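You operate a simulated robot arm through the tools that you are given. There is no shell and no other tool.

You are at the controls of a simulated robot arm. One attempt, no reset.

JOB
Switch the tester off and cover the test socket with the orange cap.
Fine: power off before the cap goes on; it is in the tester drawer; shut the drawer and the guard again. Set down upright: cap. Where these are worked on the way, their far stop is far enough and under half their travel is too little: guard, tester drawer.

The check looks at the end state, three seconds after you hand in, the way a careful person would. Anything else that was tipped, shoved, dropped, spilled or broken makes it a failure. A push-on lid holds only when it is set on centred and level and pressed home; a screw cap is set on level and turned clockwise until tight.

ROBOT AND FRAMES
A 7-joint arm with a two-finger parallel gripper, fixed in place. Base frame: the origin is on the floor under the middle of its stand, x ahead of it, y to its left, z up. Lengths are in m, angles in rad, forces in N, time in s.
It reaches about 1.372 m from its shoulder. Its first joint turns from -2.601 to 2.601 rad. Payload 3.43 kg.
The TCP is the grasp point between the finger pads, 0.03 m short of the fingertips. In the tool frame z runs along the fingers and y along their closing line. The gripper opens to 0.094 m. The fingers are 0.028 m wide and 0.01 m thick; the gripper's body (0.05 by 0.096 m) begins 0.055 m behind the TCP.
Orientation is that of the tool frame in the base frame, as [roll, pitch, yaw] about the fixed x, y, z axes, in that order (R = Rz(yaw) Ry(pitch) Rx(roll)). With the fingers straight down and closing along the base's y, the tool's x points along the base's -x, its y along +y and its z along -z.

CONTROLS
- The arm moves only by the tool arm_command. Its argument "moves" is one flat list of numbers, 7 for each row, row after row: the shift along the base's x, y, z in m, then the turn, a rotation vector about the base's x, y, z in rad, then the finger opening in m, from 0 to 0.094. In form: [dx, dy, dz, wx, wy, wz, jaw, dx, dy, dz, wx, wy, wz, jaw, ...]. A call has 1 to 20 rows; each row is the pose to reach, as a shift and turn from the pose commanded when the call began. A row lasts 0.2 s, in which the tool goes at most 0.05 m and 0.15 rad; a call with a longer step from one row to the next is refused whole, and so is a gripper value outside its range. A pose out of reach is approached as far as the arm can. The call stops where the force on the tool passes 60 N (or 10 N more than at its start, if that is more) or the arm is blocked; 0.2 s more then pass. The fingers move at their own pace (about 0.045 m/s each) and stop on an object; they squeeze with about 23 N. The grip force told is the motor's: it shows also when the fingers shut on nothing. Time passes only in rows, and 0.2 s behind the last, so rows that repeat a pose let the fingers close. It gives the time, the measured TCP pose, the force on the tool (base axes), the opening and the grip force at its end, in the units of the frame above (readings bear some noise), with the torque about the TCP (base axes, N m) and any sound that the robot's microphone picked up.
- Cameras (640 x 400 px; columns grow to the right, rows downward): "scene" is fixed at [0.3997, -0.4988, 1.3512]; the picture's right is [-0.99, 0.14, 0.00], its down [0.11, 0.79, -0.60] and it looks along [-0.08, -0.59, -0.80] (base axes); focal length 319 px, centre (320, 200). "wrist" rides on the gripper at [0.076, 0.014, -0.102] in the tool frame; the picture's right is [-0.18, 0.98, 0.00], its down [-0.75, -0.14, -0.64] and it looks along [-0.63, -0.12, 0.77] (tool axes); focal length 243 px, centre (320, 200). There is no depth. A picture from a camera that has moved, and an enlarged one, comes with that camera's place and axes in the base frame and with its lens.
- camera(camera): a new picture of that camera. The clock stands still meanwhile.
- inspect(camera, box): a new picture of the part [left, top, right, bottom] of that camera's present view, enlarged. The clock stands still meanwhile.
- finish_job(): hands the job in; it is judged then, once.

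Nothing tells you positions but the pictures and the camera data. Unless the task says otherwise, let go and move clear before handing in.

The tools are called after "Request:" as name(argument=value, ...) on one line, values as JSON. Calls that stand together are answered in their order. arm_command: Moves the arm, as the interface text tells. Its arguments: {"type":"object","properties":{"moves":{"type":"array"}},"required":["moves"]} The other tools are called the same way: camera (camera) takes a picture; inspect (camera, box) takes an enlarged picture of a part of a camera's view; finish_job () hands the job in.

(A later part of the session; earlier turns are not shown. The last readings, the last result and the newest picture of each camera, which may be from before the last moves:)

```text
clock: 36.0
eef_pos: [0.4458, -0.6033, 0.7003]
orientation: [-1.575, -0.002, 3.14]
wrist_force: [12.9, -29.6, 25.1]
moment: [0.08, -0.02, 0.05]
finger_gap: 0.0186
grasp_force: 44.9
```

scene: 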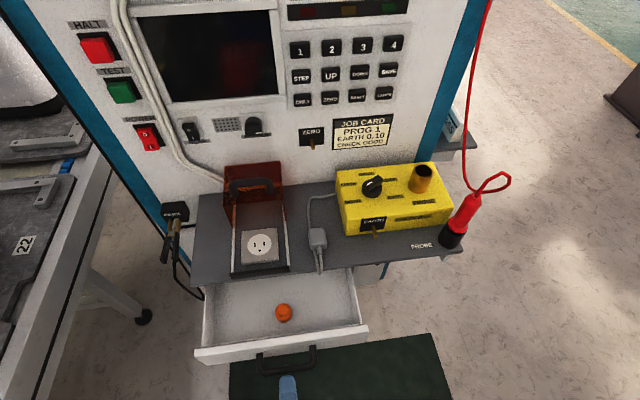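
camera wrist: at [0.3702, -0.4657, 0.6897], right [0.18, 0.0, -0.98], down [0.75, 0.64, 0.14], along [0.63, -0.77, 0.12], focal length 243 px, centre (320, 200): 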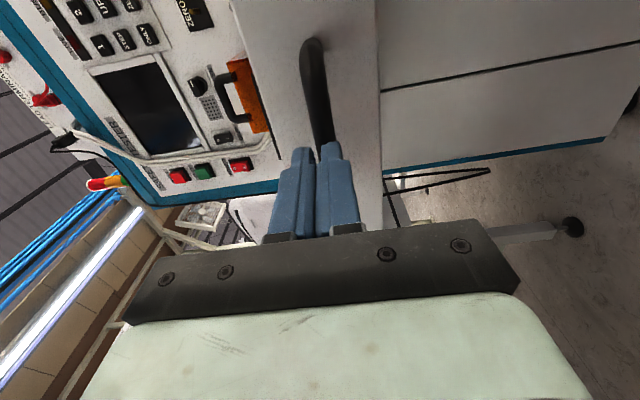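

Request:
arm_command(moves=[0, 0.003, 0.002, 0, 0, 0, 0.005, 0, 0.007, 0.003, 0, 0, 0, 0.005, 0, 0.012, 0.003, 0, 0, 0, 0.005, 0, 0.017, 0.003, 0, 0, 0, 0.005])

Request:
inspect(camera="scene", box=[180, 250, 390, 400])

Request:
inspect(camera="wrist", box=[220, 20, 420, 260])

```text
clock: 37.0
eef_pos: [0.4468, -0.5849, 0.7015]
orientation: [-1.581, 0.001, -3.14]
wrist_force: [0.5, -5.5, -20.5]
moment: [0.31, 0.02, 0.13]
finger_gap: 0.0168
grasp_force: 9.7
```

```text
2.67 times, centred on (285, 325) of scene
camera zoom: at [0.3997, -0.4988, 1.3512], right [-0.99, 0.14, 0.0], down [0.11, 0.79, -0.6], along [-0.08, -0.59, -0.8], focal length 850 px, centre (413, -133)
```

zoom: 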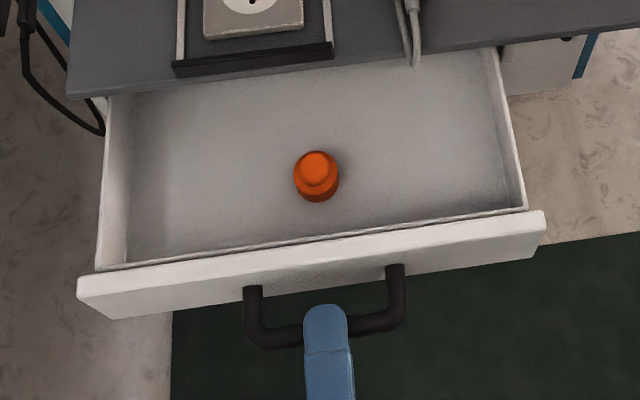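

```text
1.67 times, centred on (320, 140) of wrist
camera zoom: at [0.3692, -0.483, 0.6875], right [0.19, 0.01, -0.98], down [0.75, 0.64, 0.15], along [0.63, -0.77, 0.11], focal length 404 px, centre (320, 300)
```

zoom: 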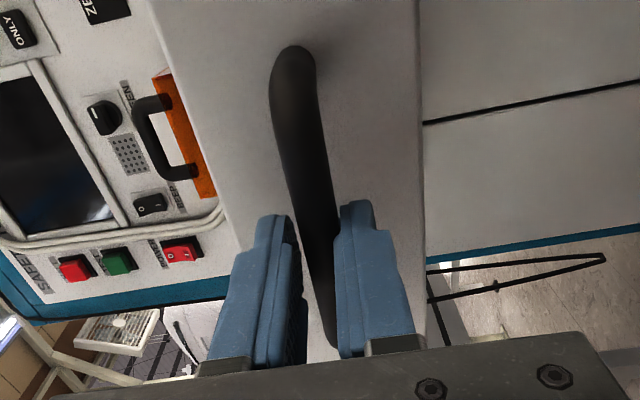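

The drawer hardly moved under a 30 N pull and is about 0.15 m out, so I take that as the far stop. I will let go, back off and turn the tool to look straight down on the cap, which is near (0.447,-0.70).

Request:
arm_command(moves=[0, 0, 0, 0, 0, 0, 0.03, 0, 0, 0, 0, 0, 0, 0.045, 0, 0.03, 0, 0, 0, 0, 0.045, 0, 0.06, 0.02, 0, 0, 0, 0.045, 0, 0.055, 0.033, 0.0864, -0.0864, -0.0864, 0.05, 0, 0.05, 0.046, 0.1727, -0.1727, -0.1727, 0.06, 0, 0.045, 0.059, 0.2591, -0.2591, -0.2591, 0.07, 0, 0.04, 0.072, 0.3455, -0.3455, -0.3455, 0.07, 0, 0.033, 0.085, 0.4319, -0.4319, -0.4319, 0.07, 0, 0.026, 0.098, 0.5182, -0.5182, -0.5182, 0.07, 0, 0.019, 0.111, 0.6046, -0.6046, -0.6046, 0.07, 0, 0.012, 0.124, 0.691, -0.691, -0.691, 0.07, 0, 0.005, 0.137, 0.7773, -0.7773, -0.7773, 0.07, 0, -0.002, 0.15, 0.8637, -0.8637, -0.8637, 0.07, 0, -0.01, 0.163, 0.9501, -0.9501, -0.9501, 0.07, 0, -0.018, 0.176, 1.0365, -1.0365, -1.0365, 0.07, 0, -0.026, 0.188, 1.1228, -1.1228, -1.1228, 0.07, 0, -0.035, 0.2, 1.2092, -1.2092, -1.2092, 0.07])

Request:
camera(camera="wrist")

Request:
camera(camera="scene")

```text
clock: 40.8
eef_pos: [0.4468, -0.6198, 0.9035]
orientation: [3.136, -0.002, 1.569]
wrist_force: [0.0, 0.4, 0.6]
moment: [-0.01, 0.02, 0.02]
finger_gap: 0.0698
grasp_force: 0.1
```

```text
taken
camera wrist: at [0.4603, -0.5449, 1.005], right [0.98, -0.19, 0.01], down [-0.15, -0.75, 0.64], along [-0.11, -0.63, -0.77], focal length 243 px, centre (320, 200)
```

wrist: 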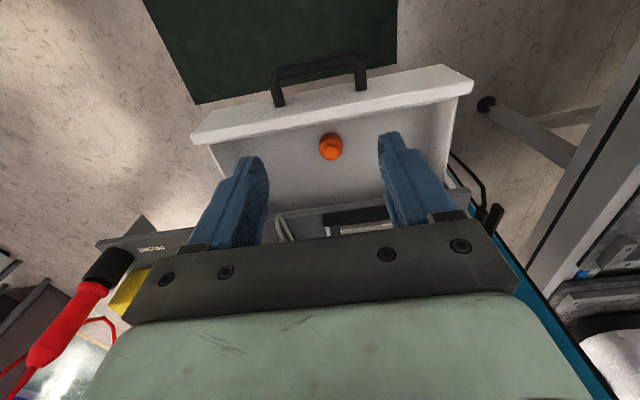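

```text
taken
```

scene: 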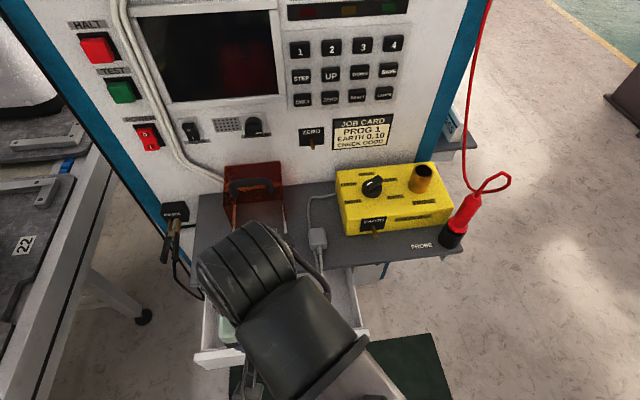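

Request:
inspect(camera="wrist", box=[280, 90, 400, 190])

```text
4.00 times, centred on (340, 140) of wrist
camera zoom: at [0.4603, -0.5449, 1.005], right [0.98, -0.19, 0.01], down [-0.15, -0.75, 0.64], along [-0.11, -0.63, -0.77], focal length 970 px, centre (240, 440)
```

zoom: 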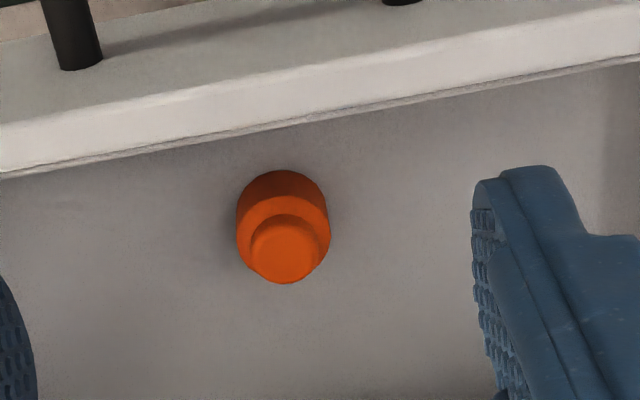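

The cap's knob top is at about (0.444,-0.718,0.688), with a base about 33 mm across. I will move above it for a closer look before grasping.

Request:
arm_command(moves=[-0.001, -0.03, -0.03, 0, 0, 0, 0.07, -0.002, -0.06, -0.06, 0.003, 0, 0, 0.07, -0.003, -0.098, -0.09, 0.005, 0, 0, 0.07, -0.003, -0.098, -0.12, 0.005, 0, 0, 0.07, -0.003, -0.098, -0.12, 0.005, 0, 0, 0.07])

Request:
camera(camera="wrist")

Request:
inspect(camera="wrist", box=[250, 110, 410, 230])

```text
clock: 42.0
eef_pos: [0.4412, -0.7187, 0.7817]
orientation: [3.135, -0.005, 1.571]
wrist_force: [0.4, 0.2, 0.3]
moment: [-0.02, -0.01, -0.04]
finger_gap: 0.0702
grasp_force: 0.0
```

```text
taken
camera wrist: at [0.4548, -0.6428, 0.8843], right [0.98, -0.18, 0.01], down [-0.15, -0.76, 0.64], along [-0.11, -0.63, -0.77], focal length 243 px, centre (320, 200)
```

wrist: 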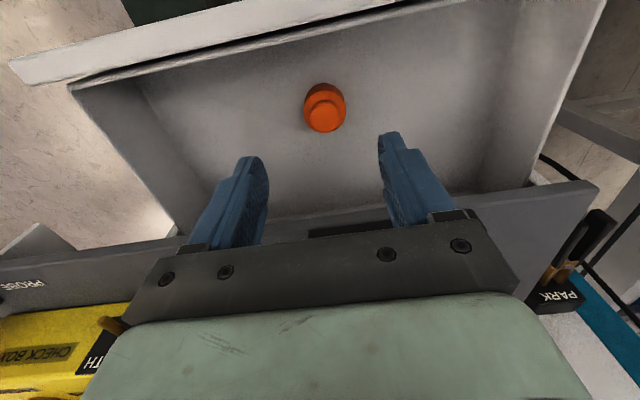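

```text
3.33 times, centred on (330, 170) of wrist
camera zoom: at [0.4548, -0.6428, 0.8843], right [0.98, -0.18, 0.01], down [-0.15, -0.76, 0.64], along [-0.11, -0.63, -0.77], focal length 809 px, centre (287, 300)
```

zoom: 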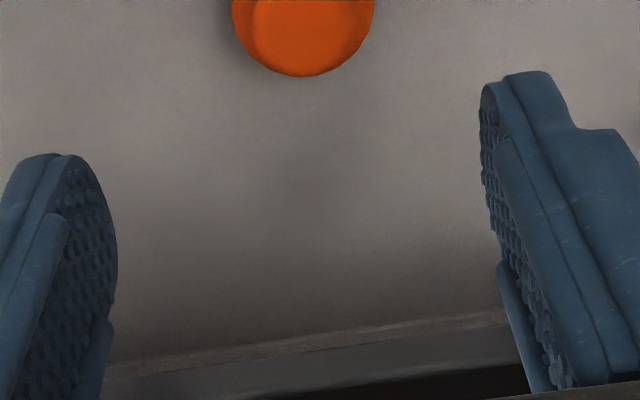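

I triangulate the knob top to (0.4447,-0.7176,0.689). I will zoom on the cap to judge its height above the drawer floor.

Request:
inspect(camera="wrist", box=[284, 70, 364, 140])

```text
5.71 times, centred on (324, 105) of wrist
camera zoom: at [0.4548, -0.6428, 0.8843], right [0.98, -0.18, 0.01], down [-0.15, -0.76, 0.64], along [-0.11, -0.63, -0.77], focal length 1386 px, centre (297, 743)
```

zoom: 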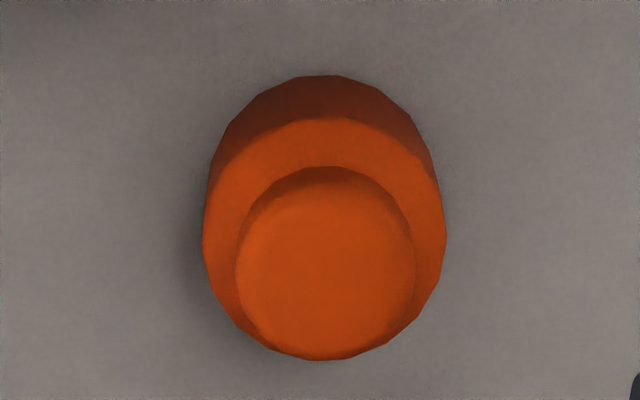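

The cap stands about 30 mm tall, on a floor at z≈0.66, with a 35 mm base and a 25 mm knob on top. I will descend, grip the base and lift a little.

Request:
arm_command(moves=[0.0035, 0.001, -0.02, -0.006, 0.006, 0, 0.07, 0.0035, 0.001, -0.045, -0.006, 0.006, 0, 0.07, 0.0035, 0.001, -0.065, -0.006, 0.006, 0, 0.07, 0.0035, 0.001, -0.078, -0.006, 0.006, 0, 0.07, 0.0035, 0.001, -0.085, -0.006, 0.006, 0, 0.07, 0.0035, 0.001, -0.085, -0.006, 0.006, 0, 0.07])

Request:
camera(camera="wrist")

Request:
inspect(camera="wrist", box=[220, 110, 420, 250])

```text
clock: 43.4
eef_pos: [0.4464, -0.7187, 0.7029]
orientation: [3.141, 0.005, 1.57]
wrist_force: [3.1, 0.6, 19.0]
moment: [0.25, 0.67, -0.07]
finger_gap: 0.0687
grasp_force: 0.1
stopped in row 6: the force on the tool passed its limit at 63 N (the readings are from after the stop); the commanded pose is now the measured one
```

```text
taken
camera wrist: at [0.46, -0.6418, 0.8044], right [0.98, -0.19, 0.0], down [-0.14, -0.75, 0.65], along [-0.12, -0.64, -0.76], focal length 243 px, centre (320, 200)
```

wrist: 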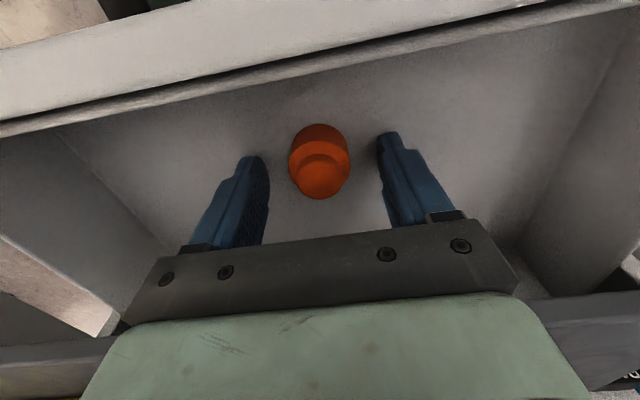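

```text
2.86 times, centred on (320, 180) of wrist
camera zoom: at [0.46, -0.6418, 0.8044], right [0.98, -0.19, 0.0], down [-0.14, -0.75, 0.65], along [-0.12, -0.64, -0.76], focal length 693 px, centre (320, 257)
```

zoom: 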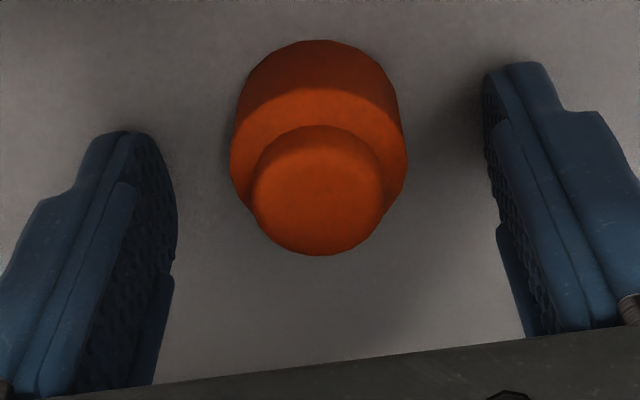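

The fingertips touched the drawer floor, which puts it at z≈0.672, higher than I estimated. The cap was not touched and sits between the fingers. I will lift 4 mm, centre on it in y and close.

Request:
arm_command(moves=[0, 0.002, 0.003, 0.003, 0, 0, 0.07, 0, 0.004, 0.005, 0.005, 0, 0, 0.07, 0, 0.004, 0.005, 0.005, 0, 0, 0.07])

Request:
inspect(camera="wrist", box=[220, 110, 420, 250])

```text
clock: 44.2
eef_pos: [0.4446, -0.7131, 0.707]
orientation: [3.141, 0.001, 1.569]
wrist_force: [1.1, 0.2, 0.1]
moment: [-0.02, 0.0, -0.01]
finger_gap: 0.0701
grasp_force: 0.0
```

```text
2.86 times, centred on (320, 180) of wrist
camera zoom: at [0.4598, -0.6379, 0.8087], right [0.98, -0.18, 0.0], down [-0.14, -0.75, 0.64], along [-0.12, -0.63, -0.77], focal length 693 px, centre (320, 257)
```

zoom: 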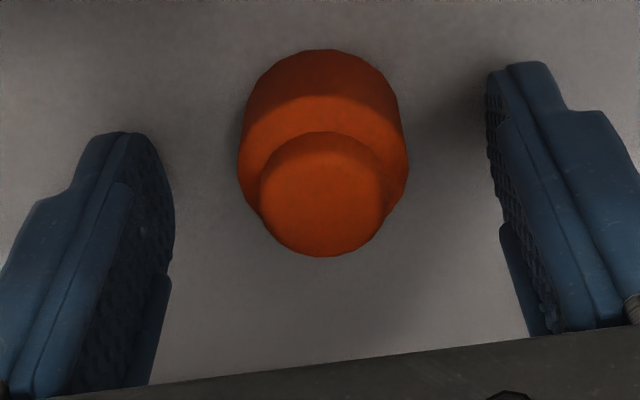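

The tool is level and the cap is centred between the fingers. Closing on the base now.

Request:
arm_command(moves=[0, 0, 0, 0, 0, 0, 0.05, 0, 0, 0, 0, 0, 0, 0.035, 0, 0, 0, 0, 0, 0, 0.025, 0, 0, 0, 0, 0, 0, 0.02, 0, 0, 0, 0, 0, 0, 0.02])

Request:
inspect(camera="wrist", box=[220, 110, 420, 250])

```text
clock: 45.4
eef_pos: [0.4447, -0.7128, 0.707]
orientation: [3.139, 0.0, 1.571]
wrist_force: [-1.3, 0.1, 0.8]
moment: [0.02, 0.1, -0.01]
finger_gap: 0.0309
grasp_force: 22.8
```

```text
2.86 times, centred on (320, 180) of wrist
camera zoom: at [0.4598, -0.638, 0.8089], right [0.98, -0.18, 0.0], down [-0.14, -0.75, 0.64], along [-0.12, -0.63, -0.77], focal length 693 px, centre (320, 257)
```

zoom: 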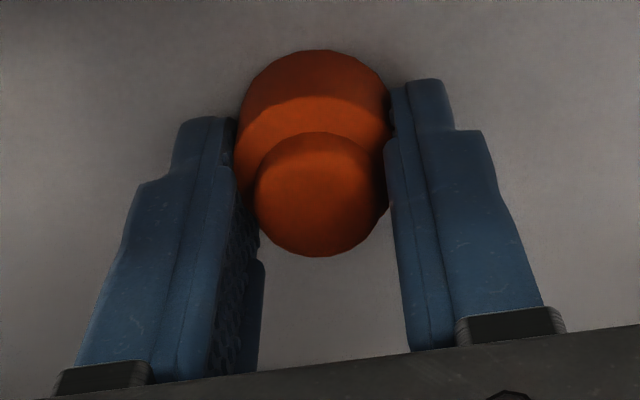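

The cap is gripped at its 31 mm base. I will lift it straight up and check that it came along.

Request:
arm_command(moves=[0, 0, 0.005, 0, 0, 0, 0.02, 0, 0, 0.015, 0, 0, 0, 0.02, 0, 0, 0.035, 0, 0, 0, 0.02, 0, 0, 0.06, 0, 0, 0, 0.02, 0, 0, 0.09, 0, 0, 0, 0.02, 0, 0, 0.12, 0, 0, 0, 0.02, 0, 0, 0.15, 0, 0, 0, 0.02, 0, 0, 0.17, 0, 0, 0, 0.02])

Request:
camera(camera="wrist")

Request:
camera(camera="scene")

```text
clock: 47.2
eef_pos: [0.4441, -0.7129, 0.8744]
orientation: [3.139, 0.0, 1.571]
wrist_force: [-1.6, -0.3, -0.7]
moment: [0.01, 0.03, 0.01]
finger_gap: 0.0307
grasp_force: 23.0
```

```text
taken
camera wrist: at [0.4586, -0.6377, 0.9768], right [0.98, -0.18, 0.0], down [-0.14, -0.75, 0.64], along [-0.12, -0.63, -0.77], focal length 243 px, centre (320, 200)
```

wrist: 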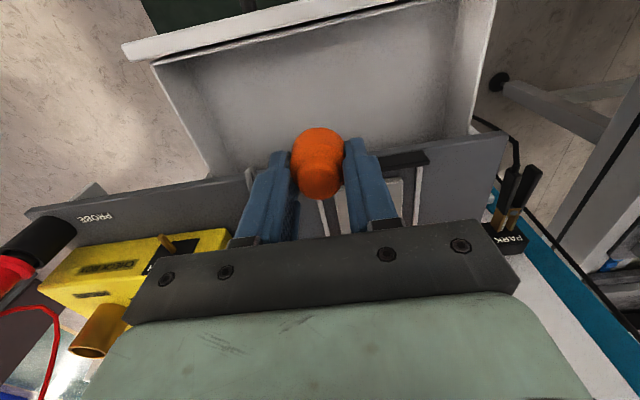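

```text
taken
```

scene: 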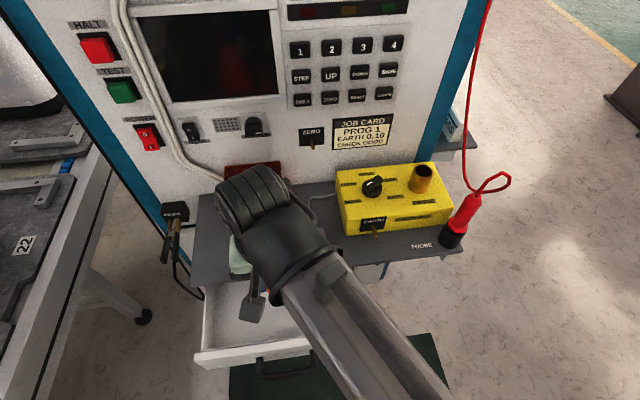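

The cap is held level. I will carry it over the socket at a safe height and look at the alignment.

Request:
arm_command(moves=[0.006, -0.02, 0, 0, 0, 0, 0.02, 0.012, -0.045, 0, 0, 0, 0, 0.02, 0.02, -0.07, 0, 0, 0, 0, 0.02, 0.027, -0.095, 0, 0, 0, 0, 0.02, 0.035, -0.115, -0.002, 0, 0, 0, 0.02, 0.035, -0.124, -0.004, 0, 0, 0, 0.02, 0.035, -0.124, -0.004, 0, 0, 0, 0.02])

Request:
camera(camera="wrist")

Request:
inspect(camera="wrist", box=[220, 60, 420, 220])

Request:
inspect(camera="scene", box=[180, 160, 340, 300])

```text
clock: 48.8
eef_pos: [0.4803, -0.8379, 0.8731]
orientation: [3.141, 0.001, 1.571]
wrist_force: [0.0, 0.4, -0.3]
moment: [0.02, 0.0, 0.03]
finger_gap: 0.0307
grasp_force: 23.1
```

```text
taken
camera wrist: at [0.4946, -0.7624, 0.9749], right [0.98, -0.18, 0.0], down [-0.14, -0.75, 0.64], along [-0.12, -0.63, -0.77], focal length 243 px, centre (320, 200)
```

wrist: 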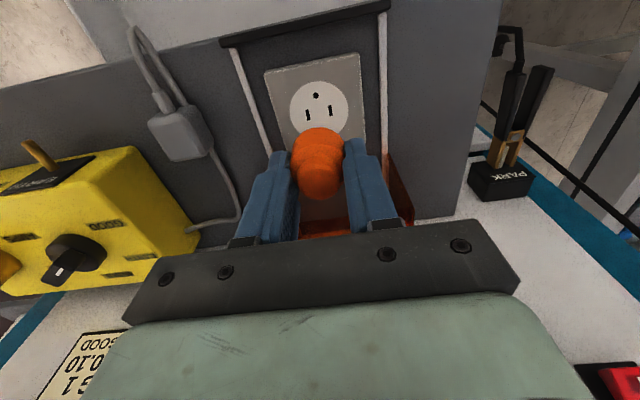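

```text
2.50 times, centred on (320, 140) of wrist
camera zoom: at [0.4946, -0.7624, 0.9749], right [0.98, -0.18, 0.0], down [-0.14, -0.75, 0.64], along [-0.12, -0.63, -0.77], focal length 606 px, centre (320, 350)
```

zoom: 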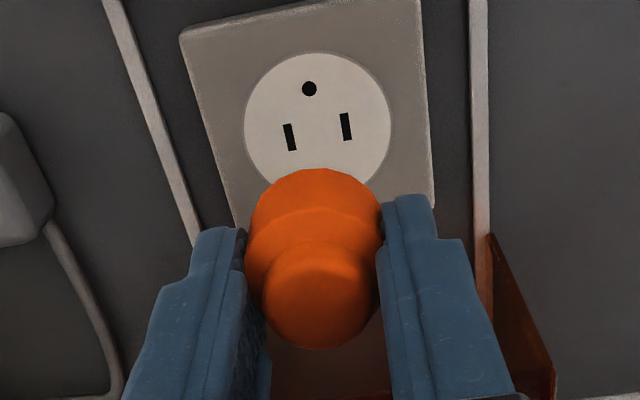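

```text
2.86 times, centred on (260, 230) of scene
camera zoom: at [0.3997, -0.4988, 1.3512], right [-0.99, 0.14, 0.0], down [0.11, 0.79, -0.6], along [-0.08, -0.59, -0.8], focal length 910 px, centre (491, 114)
```

zoom: 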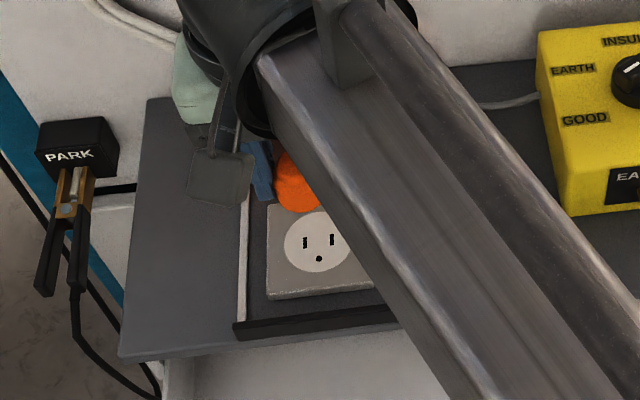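

The socket face centre triangulates to about (0.480,-0.836,0.767) and the tool is at (0.480,-0.838). I will check where the cap sits relative to the finger axis.

Request:
inspect(camera="wrist", box=[280, 110, 360, 210])

Request:
inspect(camera="wrist", box=[220, 20, 420, 160])

```text
4.00 times, centred on (320, 160) of wrist
camera zoom: at [0.4946, -0.7624, 0.9749], right [0.98, -0.18, 0.0], down [-0.14, -0.75, 0.64], along [-0.12, -0.63, -0.77], focal length 970 px, centre (320, 360)
```

zoom: 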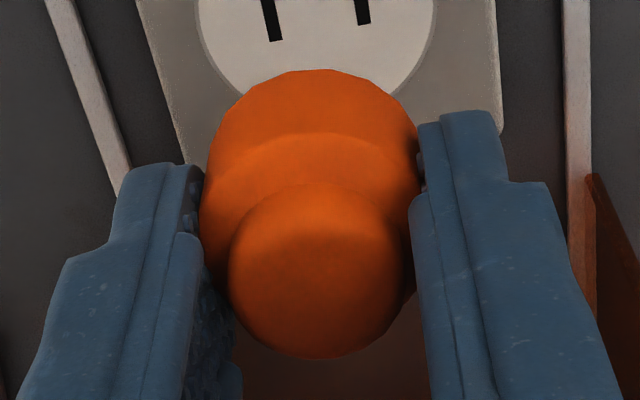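

```text
2.86 times, centred on (320, 90) of wrist
camera zoom: at [0.4946, -0.7624, 0.9749], right [0.98, -0.18, 0.0], down [-0.14, -0.75, 0.64], along [-0.12, -0.63, -0.77], focal length 693 px, centre (320, 514)
```

zoom: 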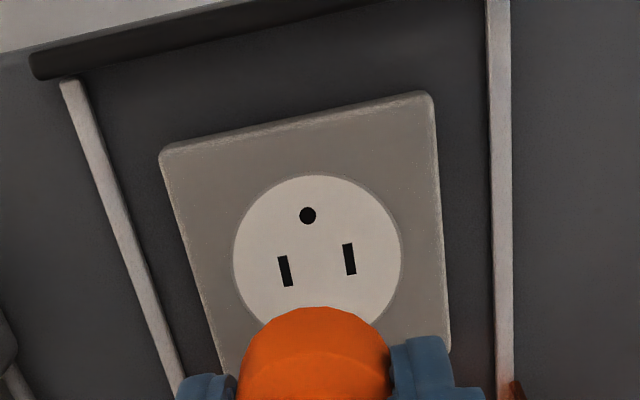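

The cap sits within 1 mm of the finger axis, and the socket centre is about 2.5 mm further in +y. I will shift and lower to just above the socket, then check again.

Request:
arm_command(moves=[0, 0.001, -0.01, 0, 0, 0, 0.02, 0, 0.0025, -0.025, 0, 0, 0, 0.02, 0, 0.0025, -0.04, 0, 0, 0, 0.02, 0, 0.0025, -0.045, 0, 0, 0, 0.02, 0, 0.0025, -0.045, 0, 0, 0, 0.02])

Request:
inspect(camera="wrist", box=[220, 50, 420, 210])

Request:
inspect(camera="scene", box=[210, 190, 310, 290])

```text
clock: 50.0
eef_pos: [0.4802, -0.8354, 0.8281]
orientation: [3.14, 0.0, 1.573]
wrist_force: [0.0, 0.4, 0.0]
moment: [0.0, 0.02, 0.0]
finger_gap: 0.0308
grasp_force: 23.0
```

```text
2.50 times, centred on (320, 130) of wrist
camera zoom: at [0.4948, -0.7597, 0.9299], right [0.98, -0.18, 0.0], down [-0.14, -0.75, 0.64], along [-0.12, -0.63, -0.77], focal length 606 px, centre (320, 375)
```

zoom: 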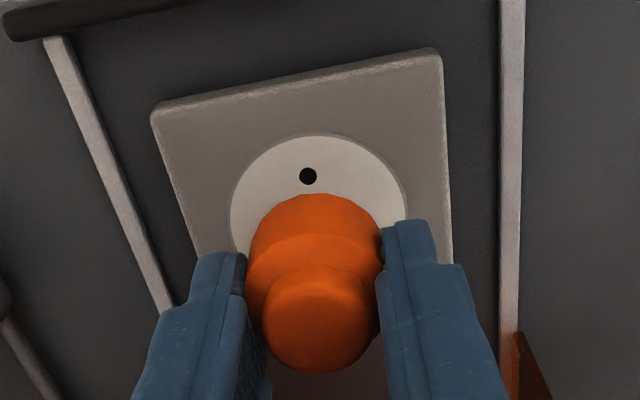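

```text
4.00 times, centred on (260, 240) of scene
camera zoom: at [0.3997, -0.4988, 1.3512], right [-0.99, 0.14, 0.0], down [0.11, 0.79, -0.6], along [-0.08, -0.59, -0.8], focal length 1274 px, centre (560, 40)
```

zoom: 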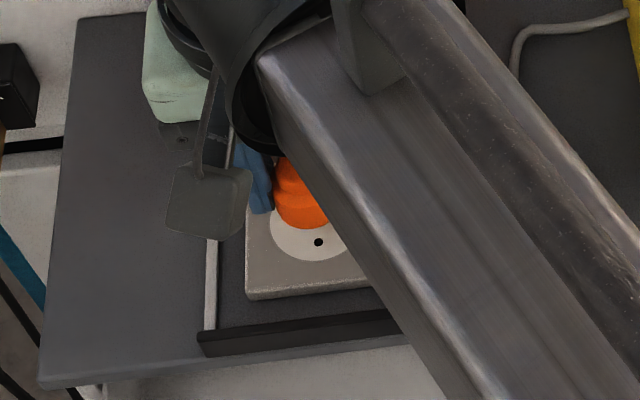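

Alignment looks within a millimetre or two. I will lower another 15 mm and check again just above contact.

Request:
arm_command(moves=[0, 0, -0.006, 0, 0, 0, 0.02, 0, 0, -0.012, 0, 0, 0, 0.02, 0, 0, -0.016, 0, 0, 0, 0.02, 0, 0, -0.016, 0, 0, 0, 0.02])

Request:
inspect(camera="wrist", box=[220, 60, 420, 220])

Request:
inspect(camera="scene", box=[220, 200, 300, 270])

```text
clock: 51.0
eef_pos: [0.4806, -0.8359, 0.8127]
orientation: [3.139, 0.0, 1.571]
wrist_force: [1.1, 0.3, 0.3]
moment: [-0.04, -0.02, 0.01]
finger_gap: 0.0308
grasp_force: 22.8
```

```text
2.50 times, centred on (320, 140) of wrist
camera zoom: at [0.4949, -0.7588, 0.9135], right [0.98, -0.18, 0.0], down [-0.14, -0.75, 0.64], along [-0.12, -0.63, -0.77], focal length 606 px, centre (320, 350)
```

zoom: 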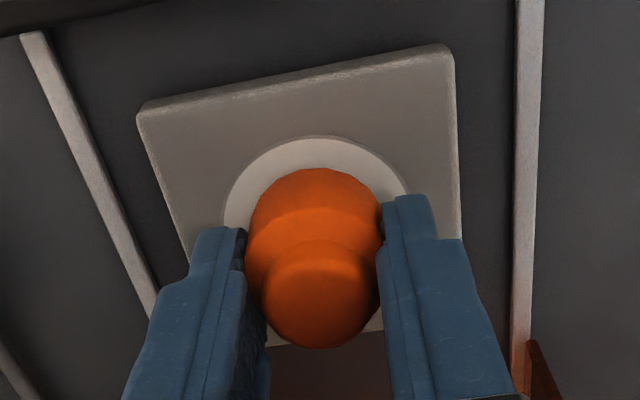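

```text
5.71 times, centred on (260, 235) of scene
camera zoom: at [0.3997, -0.4988, 1.3512], right [-0.99, 0.14, 0.0], down [0.11, 0.79, -0.6], along [-0.08, -0.59, -0.8], focal length 1821 px, centre (663, 0)
```

zoom: 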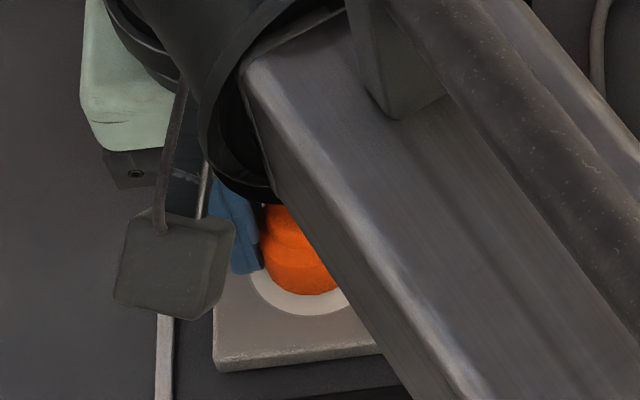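

The cap is about 1 cm above the face. Comparing the visible ring in both cameras, the cap is 3-4 mm too far toward +y. I will shift 3 mm back and lower a little, then compare again.

Request:
arm_command(moves=[0, -0.003, 0, 0, 0, 0, 0.02, 0, -0.003, -0.003, 0, 0, 0, 0.02, 0, -0.003, -0.005, 0, 0, 0, 0.02, 0, -0.003, -0.005, 0, 0, 0, 0.02])

Request:
inspect(camera="wrist", box=[250, 90, 390, 200])

Request:
inspect(camera="scene", box=[220, 200, 300, 270])

```text
clock: 52.0
eef_pos: [0.4807, -0.8378, 0.8073]
orientation: [3.139, -0.001, 1.571]
wrist_force: [0.5, -0.5, 0.7]
moment: [-0.03, 0.0, -0.02]
finger_gap: 0.0308
grasp_force: 23.0
```

```text
3.64 times, centred on (320, 145) of wrist
camera zoom: at [0.495, -0.7621, 0.9088], right [0.98, -0.18, 0.0], down [-0.14, -0.75, 0.64], along [-0.12, -0.63, -0.77], focal length 882 px, centre (320, 400)
```

zoom: 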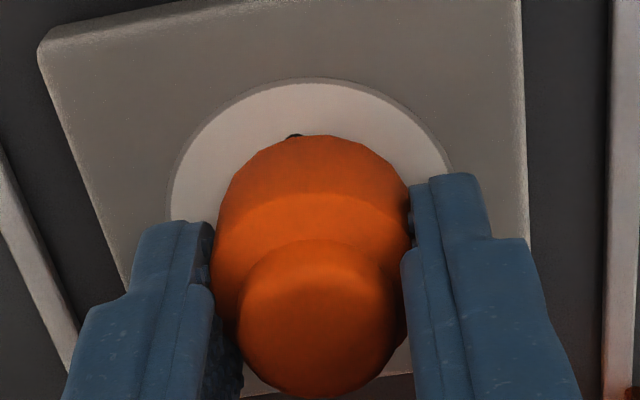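

```text
5.71 times, centred on (260, 235) of scene
camera zoom: at [0.3997, -0.4988, 1.3512], right [-0.99, 0.14, 0.0], down [0.11, 0.79, -0.6], along [-0.08, -0.59, -0.8], focal length 1821 px, centre (663, 0)
```

zoom: 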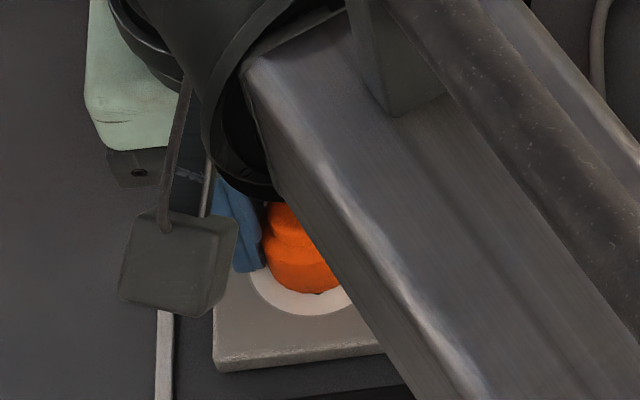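

Closer now. I will lower in small steps to find first contact.

Request:
arm_command(moves=[0, 0, -0.0015, 0, 0, 0, 0.02, 0, 0, -0.003, 0, 0, 0, 0.02, 0, 0, -0.003, 0, 0, 0, 0.02])

Request:
arm_command(moves=[0, 0, -0.001, 0, 0, 0, 0.02, 0, 0, -0.002, 0, 0, 0, 0.02, 0, 0, -0.002, 0, 0, 0, 0.02])

```text
clock: 52.8
eef_pos: [0.4799, -0.8379, 0.8065]
orientation: [3.14, 0.0, 1.57]
wrist_force: [1.5, -1.8, 24.4]
moment: [0.12, 0.09, 0.01]
finger_gap: 0.0312
grasp_force: 23.0
```

```text
clock: 53.6
eef_pos: [0.48, -0.8381, 0.8025]
orientation: [3.14, -0.001, 1.572]
wrist_force: [5.5, 2.8, 20.7]
moment: [0.06, 0.0, -0.1]
finger_gap: 0.0311
grasp_force: 23.2
```

Contact came at tool z≈0.8065, so the face is at z≈0.7725. I will look at how the cap sits now.

Request:
inspect(camera="wrist", box=[250, 90, 390, 200])

Request:
inspect(camera="scene", box=[220, 200, 300, 270])

```text
3.64 times, centred on (320, 145) of wrist
camera zoom: at [0.4946, -0.7621, 0.9039], right [0.98, -0.18, 0.0], down [-0.14, -0.75, 0.64], along [-0.12, -0.63, -0.77], focal length 882 px, centre (320, 400)
```

zoom: 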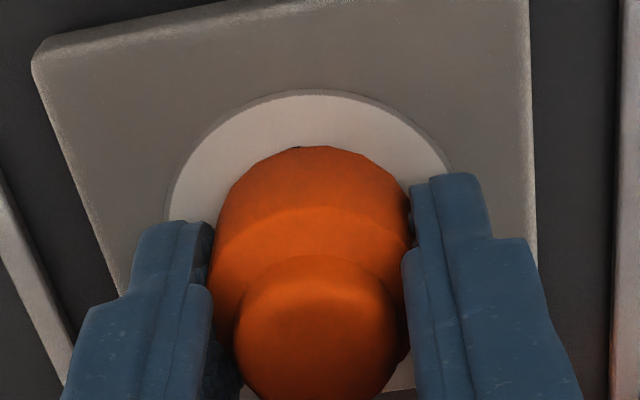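

```text
5.71 times, centred on (260, 235) of scene
camera zoom: at [0.3997, -0.4988, 1.3512], right [-0.99, 0.14, 0.0], down [0.11, 0.79, -0.6], along [-0.08, -0.59, -0.8], focal length 1821 px, centre (663, 0)
```

zoom: 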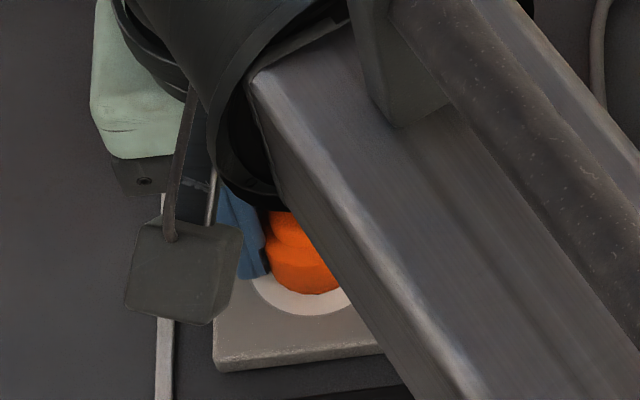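

The cap rests on the socket face, centred to about 1 mm by both views, and the fingers slid a little down it. I will open, rise clear, and then press the cap from above with closed fingers.

Request:
arm_command(moves=[0, 0, 0, 0, 0, 0, 0.04, 0, 0, 0, 0, 0, 0, 0.055, 0, 0, 0.002, 0, 0, 0, 0.065, 0, 0, 0.01, 0, 0, 0, 0.07, 0, 0, 0.03, 0, 0, 0, 0.07, 0, 0, 0.055, 0, 0, 0, 0.07, 0, 0, 0.075, 0, 0, 0, 0.07])

Request:
camera(camera="wrist")

Request:
inspect(camera="wrist", box=[240, 40, 400, 170])

Request:
inspect(camera="scene", box=[220, 200, 300, 270])

```text
clock: 55.2
eef_pos: [0.4818, -0.8389, 0.8741]
orientation: [3.141, 0.001, 1.57]
wrist_force: [-0.5, 0.5, -0.3]
moment: [0.02, 0.02, 0.0]
finger_gap: 0.07
grasp_force: 0.0
```

```text
taken
camera wrist: at [0.4963, -0.7631, 0.977], right [0.98, -0.18, 0.0], down [-0.14, -0.75, 0.64], along [-0.12, -0.63, -0.77], focal length 243 px, centre (320, 200)
```

wrist: 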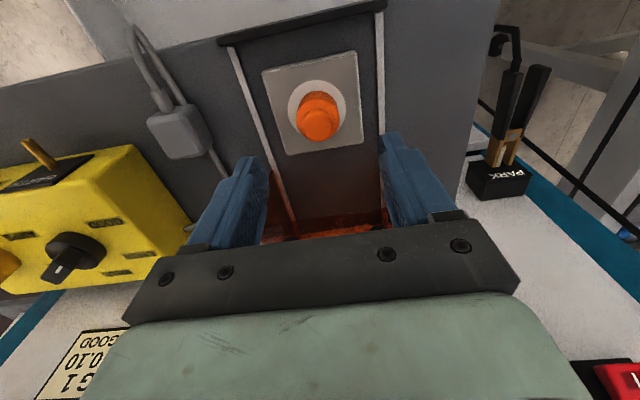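

```text
3.08 times, centred on (320, 105) of wrist
camera zoom: at [0.4963, -0.7631, 0.977], right [0.98, -0.18, 0.0], down [-0.14, -0.75, 0.64], along [-0.12, -0.63, -0.77], focal length 746 px, centre (320, 492)
```

zoom: 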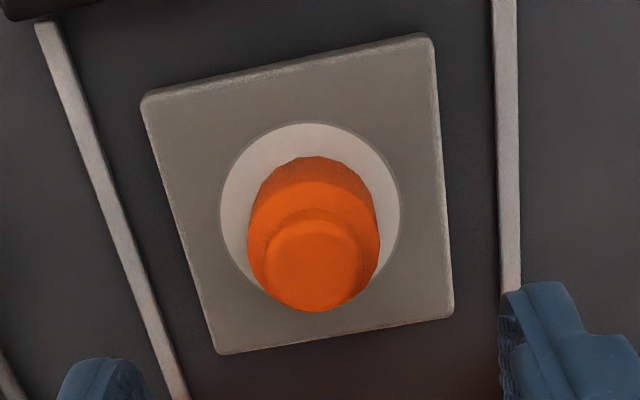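

```text
5.71 times, centred on (260, 235) of scene
camera zoom: at [0.3997, -0.4988, 1.3512], right [-0.99, 0.14, 0.0], down [0.11, 0.79, -0.6], along [-0.08, -0.59, -0.8], focal length 1821 px, centre (663, 0)
```

zoom: 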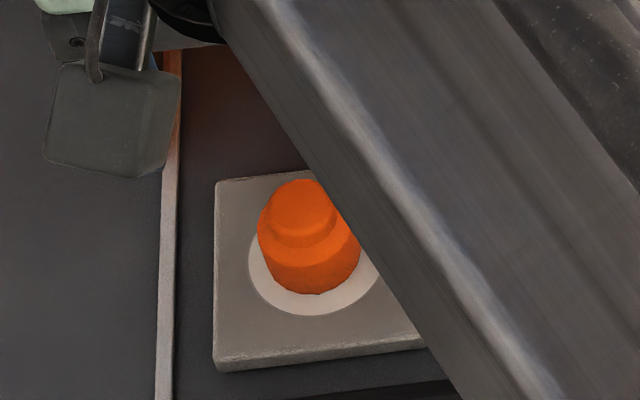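

The cap stands upright on the face. I will zoom in from the scene camera to check its x-centring.

Request:
inspect(camera="scene", box=[240, 225, 280, 260])

Request:
inspect(camera="wrist", box=[280, 70, 360, 145])

```text
11.43 times, centred on (260, 242) of scene
camera zoom: at [0.3997, -0.4988, 1.3512], right [-0.99, 0.14, 0.0], down [0.11, 0.79, -0.6], along [-0.08, -0.59, -0.8], focal length 3641 px, centre (1006, -286)
```

zoom: 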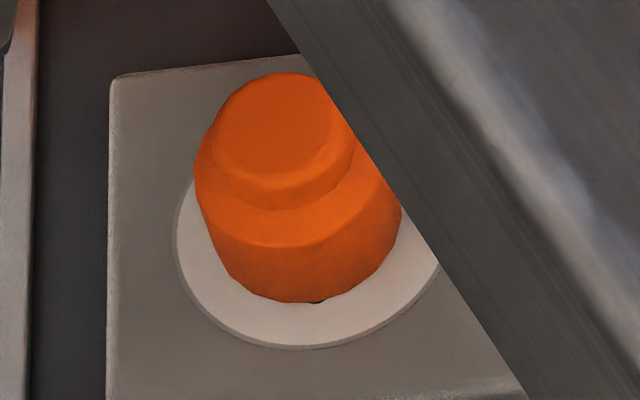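

```text
5.33 times, centred on (320, 108) of wrist
camera zoom: at [0.4963, -0.7631, 0.977], right [0.98, -0.18, 0.0], down [-0.14, -0.75, 0.64], along [-0.12, -0.63, -0.77], focal length 1294 px, centre (320, 693)
```

zoom: 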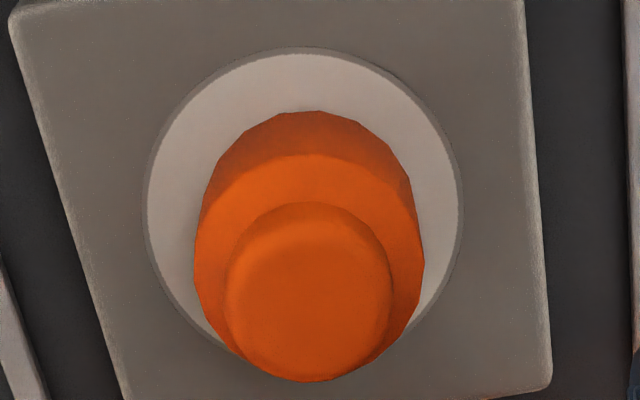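

The cap sits about 2 mm too far back: the edge of the ground hole just shows at the front. I will regrip it, lift a few millimetres, shift it forward and set it down again.

Request:
arm_command(moves=[0, 0, -0.02, 0, 0, 0, 0.07, 0, 0, -0.04, 0, 0, 0, 0.07, 0, 0, -0.055, 0, 0, 0, 0.07, 0, 0, -0.064, 0, 0, 0, 0.06, 0, 0, -0.068, 0, 0, 0, 0.06, 0, 0, -0.068, 0, 0, 0, 0.04, 0, 0, -0.068, 0, 0, 0, 0.03, 0, 0, -0.068, 0, 0, 0, 0.02, 0, 0, -0.068, 0, 0, 0, 0.02])

Request:
inspect(camera="wrist", box=[250, 90, 390, 200])

```text
clock: 57.2
eef_pos: [0.4789, -0.8388, 0.8072]
orientation: [3.14, 0.001, 1.571]
wrist_force: [-0.6, -0.2, 0.8]
moment: [0.0, 0.01, 0.03]
finger_gap: 0.0309
grasp_force: 22.6
```

```text
3.64 times, centred on (320, 145) of wrist
camera zoom: at [0.4937, -0.7632, 0.9103], right [0.98, -0.18, 0.0], down [-0.14, -0.75, 0.64], along [-0.12, -0.63, -0.77], focal length 882 px, centre (320, 400)
```

zoom: 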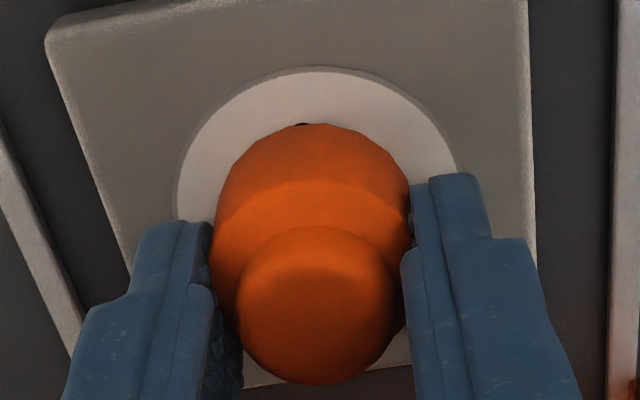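

The hole edge is visible at the cap's front rim, which confirms the offset. Lifting 4 mm, shifting +2 mm in y, and lowering.

Request:
arm_command(moves=[0, 0, 0.003, 0, 0, 0, 0.02, 0, 0, 0.005, 0, 0, 0, 0.02, 0.0005, 0.001, 0.005, 0, 0, 0, 0.02, 0.0005, 0.0022, 0.005, 0, 0, 0, 0.02, 0.0005, 0.0022, 0.003, 0, 0, 0, 0.02, 0.0005, 0.0022, 0.001, 0, 0, 0, 0.02, 0.0005, 0.0022, 0, 0, 0, 0, 0.02, 0.0005, 0.0022, -0.001, 0, 0, 0, 0.02])

Request:
inspect(camera="wrist", box=[250, 90, 390, 200])

Request:
inspect(camera="scene", box=[240, 225, 280, 260])

```text
clock: 59.0
eef_pos: [0.4817, -0.8363, 0.8086]
orientation: [3.139, 0.001, 1.571]
wrist_force: [2.3, 1.0, 9.3]
moment: [0.16, 0.06, -0.05]
finger_gap: 0.0309
grasp_force: 22.7
```

```text
3.64 times, centred on (320, 145) of wrist
camera zoom: at [0.4954, -0.7606, 0.9102], right [0.98, -0.18, 0.0], down [-0.14, -0.75, 0.64], along [-0.12, -0.63, -0.77], focal length 882 px, centre (320, 400)
```

zoom: 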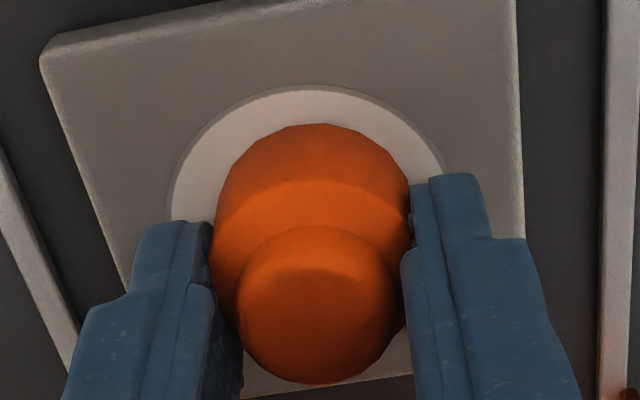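

```text
11.43 times, centred on (260, 242) of scene
camera zoom: at [0.3997, -0.4988, 1.3512], right [-0.99, 0.14, 0.0], down [0.11, 0.79, -0.6], along [-0.08, -0.59, -0.8], focal length 3641 px, centre (1006, -286)
```

zoom: 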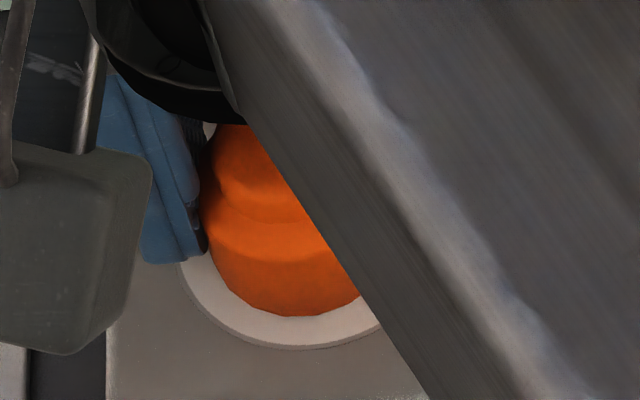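

The hole is now fully covered and the cap is centred within about 1 mm, with contact felt. I will release, rise, close the fingers and press down on the knob.

Request:
arm_command(moves=[0, 0, 0, 0, 0, 0, 0.035, 0, 0, 0, 0, 0, 0, 0.05, 0, 0, 0.001, 0, 0, 0, 0.06, 0, 0, 0.02, 0, 0, 0, 0.06, 0, 0, 0.045, 0, 0, 0, 0.06, 0, 0, 0.05, 0, 0, 0, 0.04, 0, 0, 0.05, 0, 0, 0, 0.02, 0, 0, 0.05, 0, 0, 0, 0.0, 0, 0, 0.05, 0, 0, 0, 0.0])

Request:
inspect(camera="wrist", box=[240, 60, 400, 190])

Request:
inspect(camera="scene", box=[220, 200, 300, 270])

```text
clock: 61.0
eef_pos: [0.4797, -0.8367, 0.857]
orientation: [3.14, 0.0, 1.571]
wrist_force: [-0.3, 0.3, -0.1]
moment: [-0.02, -0.01, -0.02]
finger_gap: 0.0
grasp_force: 22.0
```

```text
3.08 times, centred on (320, 125) of wrist
camera zoom: at [0.4946, -0.7615, 0.9593], right [0.98, -0.18, 0.0], down [-0.14, -0.75, 0.64], along [-0.12, -0.63, -0.77], focal length 746 px, centre (320, 431)
```

zoom: 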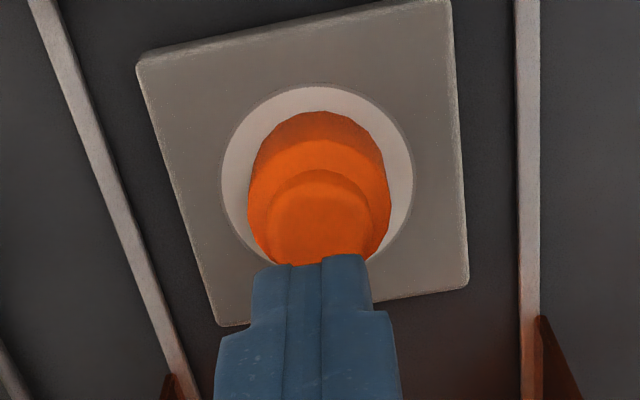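

```text
5.71 times, centred on (260, 235) of scene
camera zoom: at [0.3997, -0.4988, 1.3512], right [-0.99, 0.14, 0.0], down [0.11, 0.79, -0.6], along [-0.08, -0.59, -0.8], focal length 1821 px, centre (663, 0)
```

zoom: 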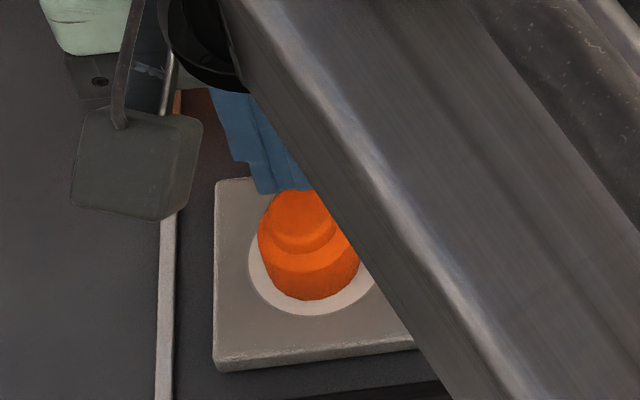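

The cap stands level, centred to about 1 mm. Now I will press it home with the closed fingertips on the knob.

Request:
arm_command(moves=[0, 0, -0.01, 0, 0, 0, 0, 0, 0, -0.018, 0, 0, 0, 0, 0, 0, -0.022, 0, 0, 0, 0, 0, 0, -0.024, 0, 0, 0, 0, 0, 0, -0.026, 0, 0, 0, 0])

Request:
arm_command(moves=[0, 0, -0.001, 0, 0, 0, 0, 0, 0, -0.002, 0, 0, 0, 0, 0, 0, -0.003, 0, 0, 0, 0])

```text
clock: 62.2
eef_pos: [0.4812, -0.8348, 0.836]
orientation: [3.137, 0.004, 1.571]
wrist_force: [4.3, 1.8, 49.1]
moment: [0.32, -0.12, 0.01]
finger_gap: 0.0002
grasp_force: 22.7
```

```text
clock: 62.6
eef_pos: [0.4819, -0.8353, 0.8368]
orientation: [3.139, 0.003, 1.571]
wrist_force: [-1.2, 4.9, 21.3]
moment: [0.29, 0.05, 0.02]
finger_gap: 0.0
grasp_force: 22.7
stopped in row 1: the force on the tool passed its limit at 63 N (the readings are from after the stop); the commanded pose is now the measured one
```

I pressed with over 60 N and the cap did not move further. I will lift off and inspect.

Request:
arm_command(moves=[0, 0, 0.01, 0, 0, 0, 0, 0, 0, 0.03, 0, 0, 0, 0, 0, 0, 0.06, 0, 0, 0, 0, 0, 0.03, 0.08, 0, 0, 0, 0, 0, 0.07, 0.08, 0, 0, 0, 0, 0, 0.11, 0.08, 0, 0, 0, 0])

Request:
camera(camera="wrist")

Request:
inspect(camera="scene", box=[220, 200, 300, 270])

```text
clock: 64.0
eef_pos: [0.4802, -0.7258, 0.9151]
orientation: [3.139, 0.002, 1.57]
wrist_force: [0.2, 0.2, 0.1]
moment: [0.04, -0.03, 0.02]
finger_gap: 0.0
grasp_force: 22.9
```

```text
taken
camera wrist: at [0.4943, -0.6497, 1.0158], right [0.98, -0.19, 0.0], down [-0.14, -0.75, 0.64], along [-0.12, -0.63, -0.77], focal length 243 px, centre (320, 200)
```

wrist: 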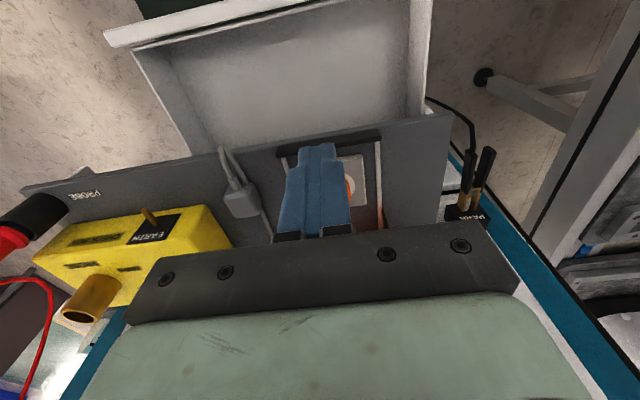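

```text
5.71 times, centred on (260, 235) of scene
camera zoom: at [0.3997, -0.4988, 1.3512], right [-0.99, 0.14, 0.0], down [0.11, 0.79, -0.6], along [-0.08, -0.59, -0.8], focal length 1821 px, centre (663, 0)
```

zoom: 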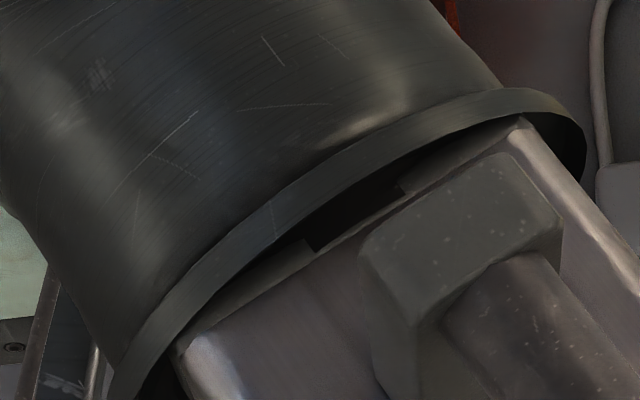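

The cap is in place. Next I will close the drawer: back out, turn the tool horizontal, and go in front of the drawer handle.

Request:
arm_command(moves=[0, 0.045, 0, 0, 0, 0, 0, 0, 0.09, 0, 0, 0, 0, 0, 0, 0.135, 0, 0, 0, 0, 0, 0, 0.18, 0, 0, 0, 0, 0, -0.002, 0.185, -0.015, -0.0864, 0.0864, 0.0864, 0.0, -0.005, 0.19, -0.03, -0.1727, 0.1727, 0.1727, 0.0, -0.007, 0.195, -0.045, -0.2591, 0.2591, 0.2591, 0.0, -0.01, 0.2, -0.06, -0.3455, 0.3455, 0.3455, 0.0, -0.012, 0.205, -0.075, -0.4319, 0.4319, 0.4319, 0.0, -0.015, 0.21, -0.09, -0.5182, 0.5182, 0.5182, 0.0, -0.017, 0.215, -0.105, -0.6046, 0.6046, 0.6046, 0.01, -0.02, 0.22, -0.12, -0.691, 0.691, 0.691, 0.02, -0.022, 0.225, -0.135, -0.7773, 0.7773, 0.7773, 0.03, -0.025, 0.23, -0.15, -0.8637, 0.8637, 0.8637, 0.04, -0.027, 0.235, -0.165, -0.9501, 0.9501, 0.9501, 0.05, -0.03, 0.24, -0.185, -1.0365, 1.0365, 1.0365, 0.05, -0.032, 0.24, -0.2, -1.1228, 1.1228, 1.1228, 0.05, -0.034, 0.24, -0.215, -1.2092, 1.2092, 1.2092, 0.05])

Request:
camera(camera="wrist")

Request:
camera(camera="scene")

```text
clock: 67.8
eef_pos: [0.4477, -0.4858, 0.7028]
orientation: [-1.574, -0.002, -3.138]
wrist_force: [0.3, -0.4, -0.4]
moment: [0.0, -0.01, 0.02]
finger_gap: 0.0501
grasp_force: 0.0
```

```text
taken
camera wrist: at [0.3715, -0.385, 0.6876], right [0.18, 0.0, -0.98], down [0.75, 0.64, 0.14], along [0.63, -0.77, 0.12], focal length 243 px, centre (320, 200)
```

wrist: 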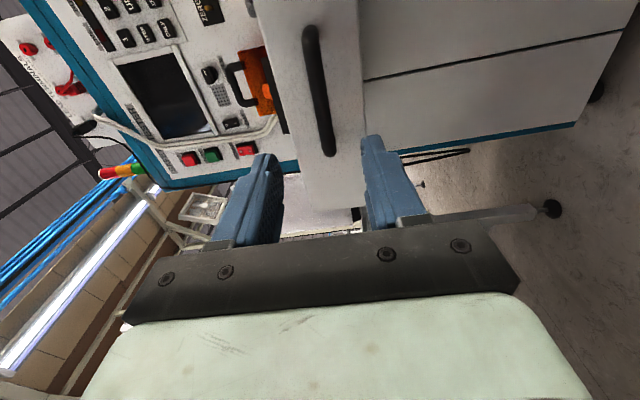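

```text
taken
```

scene: 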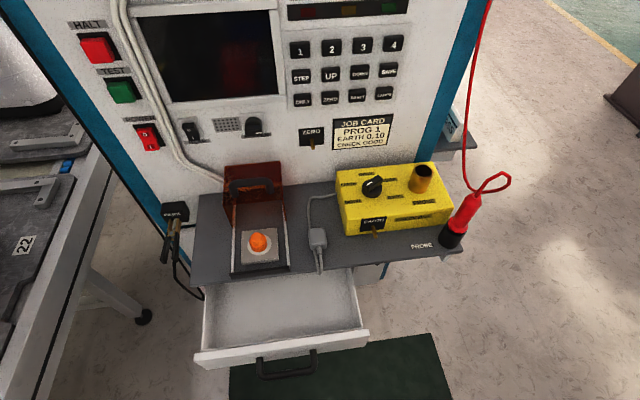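

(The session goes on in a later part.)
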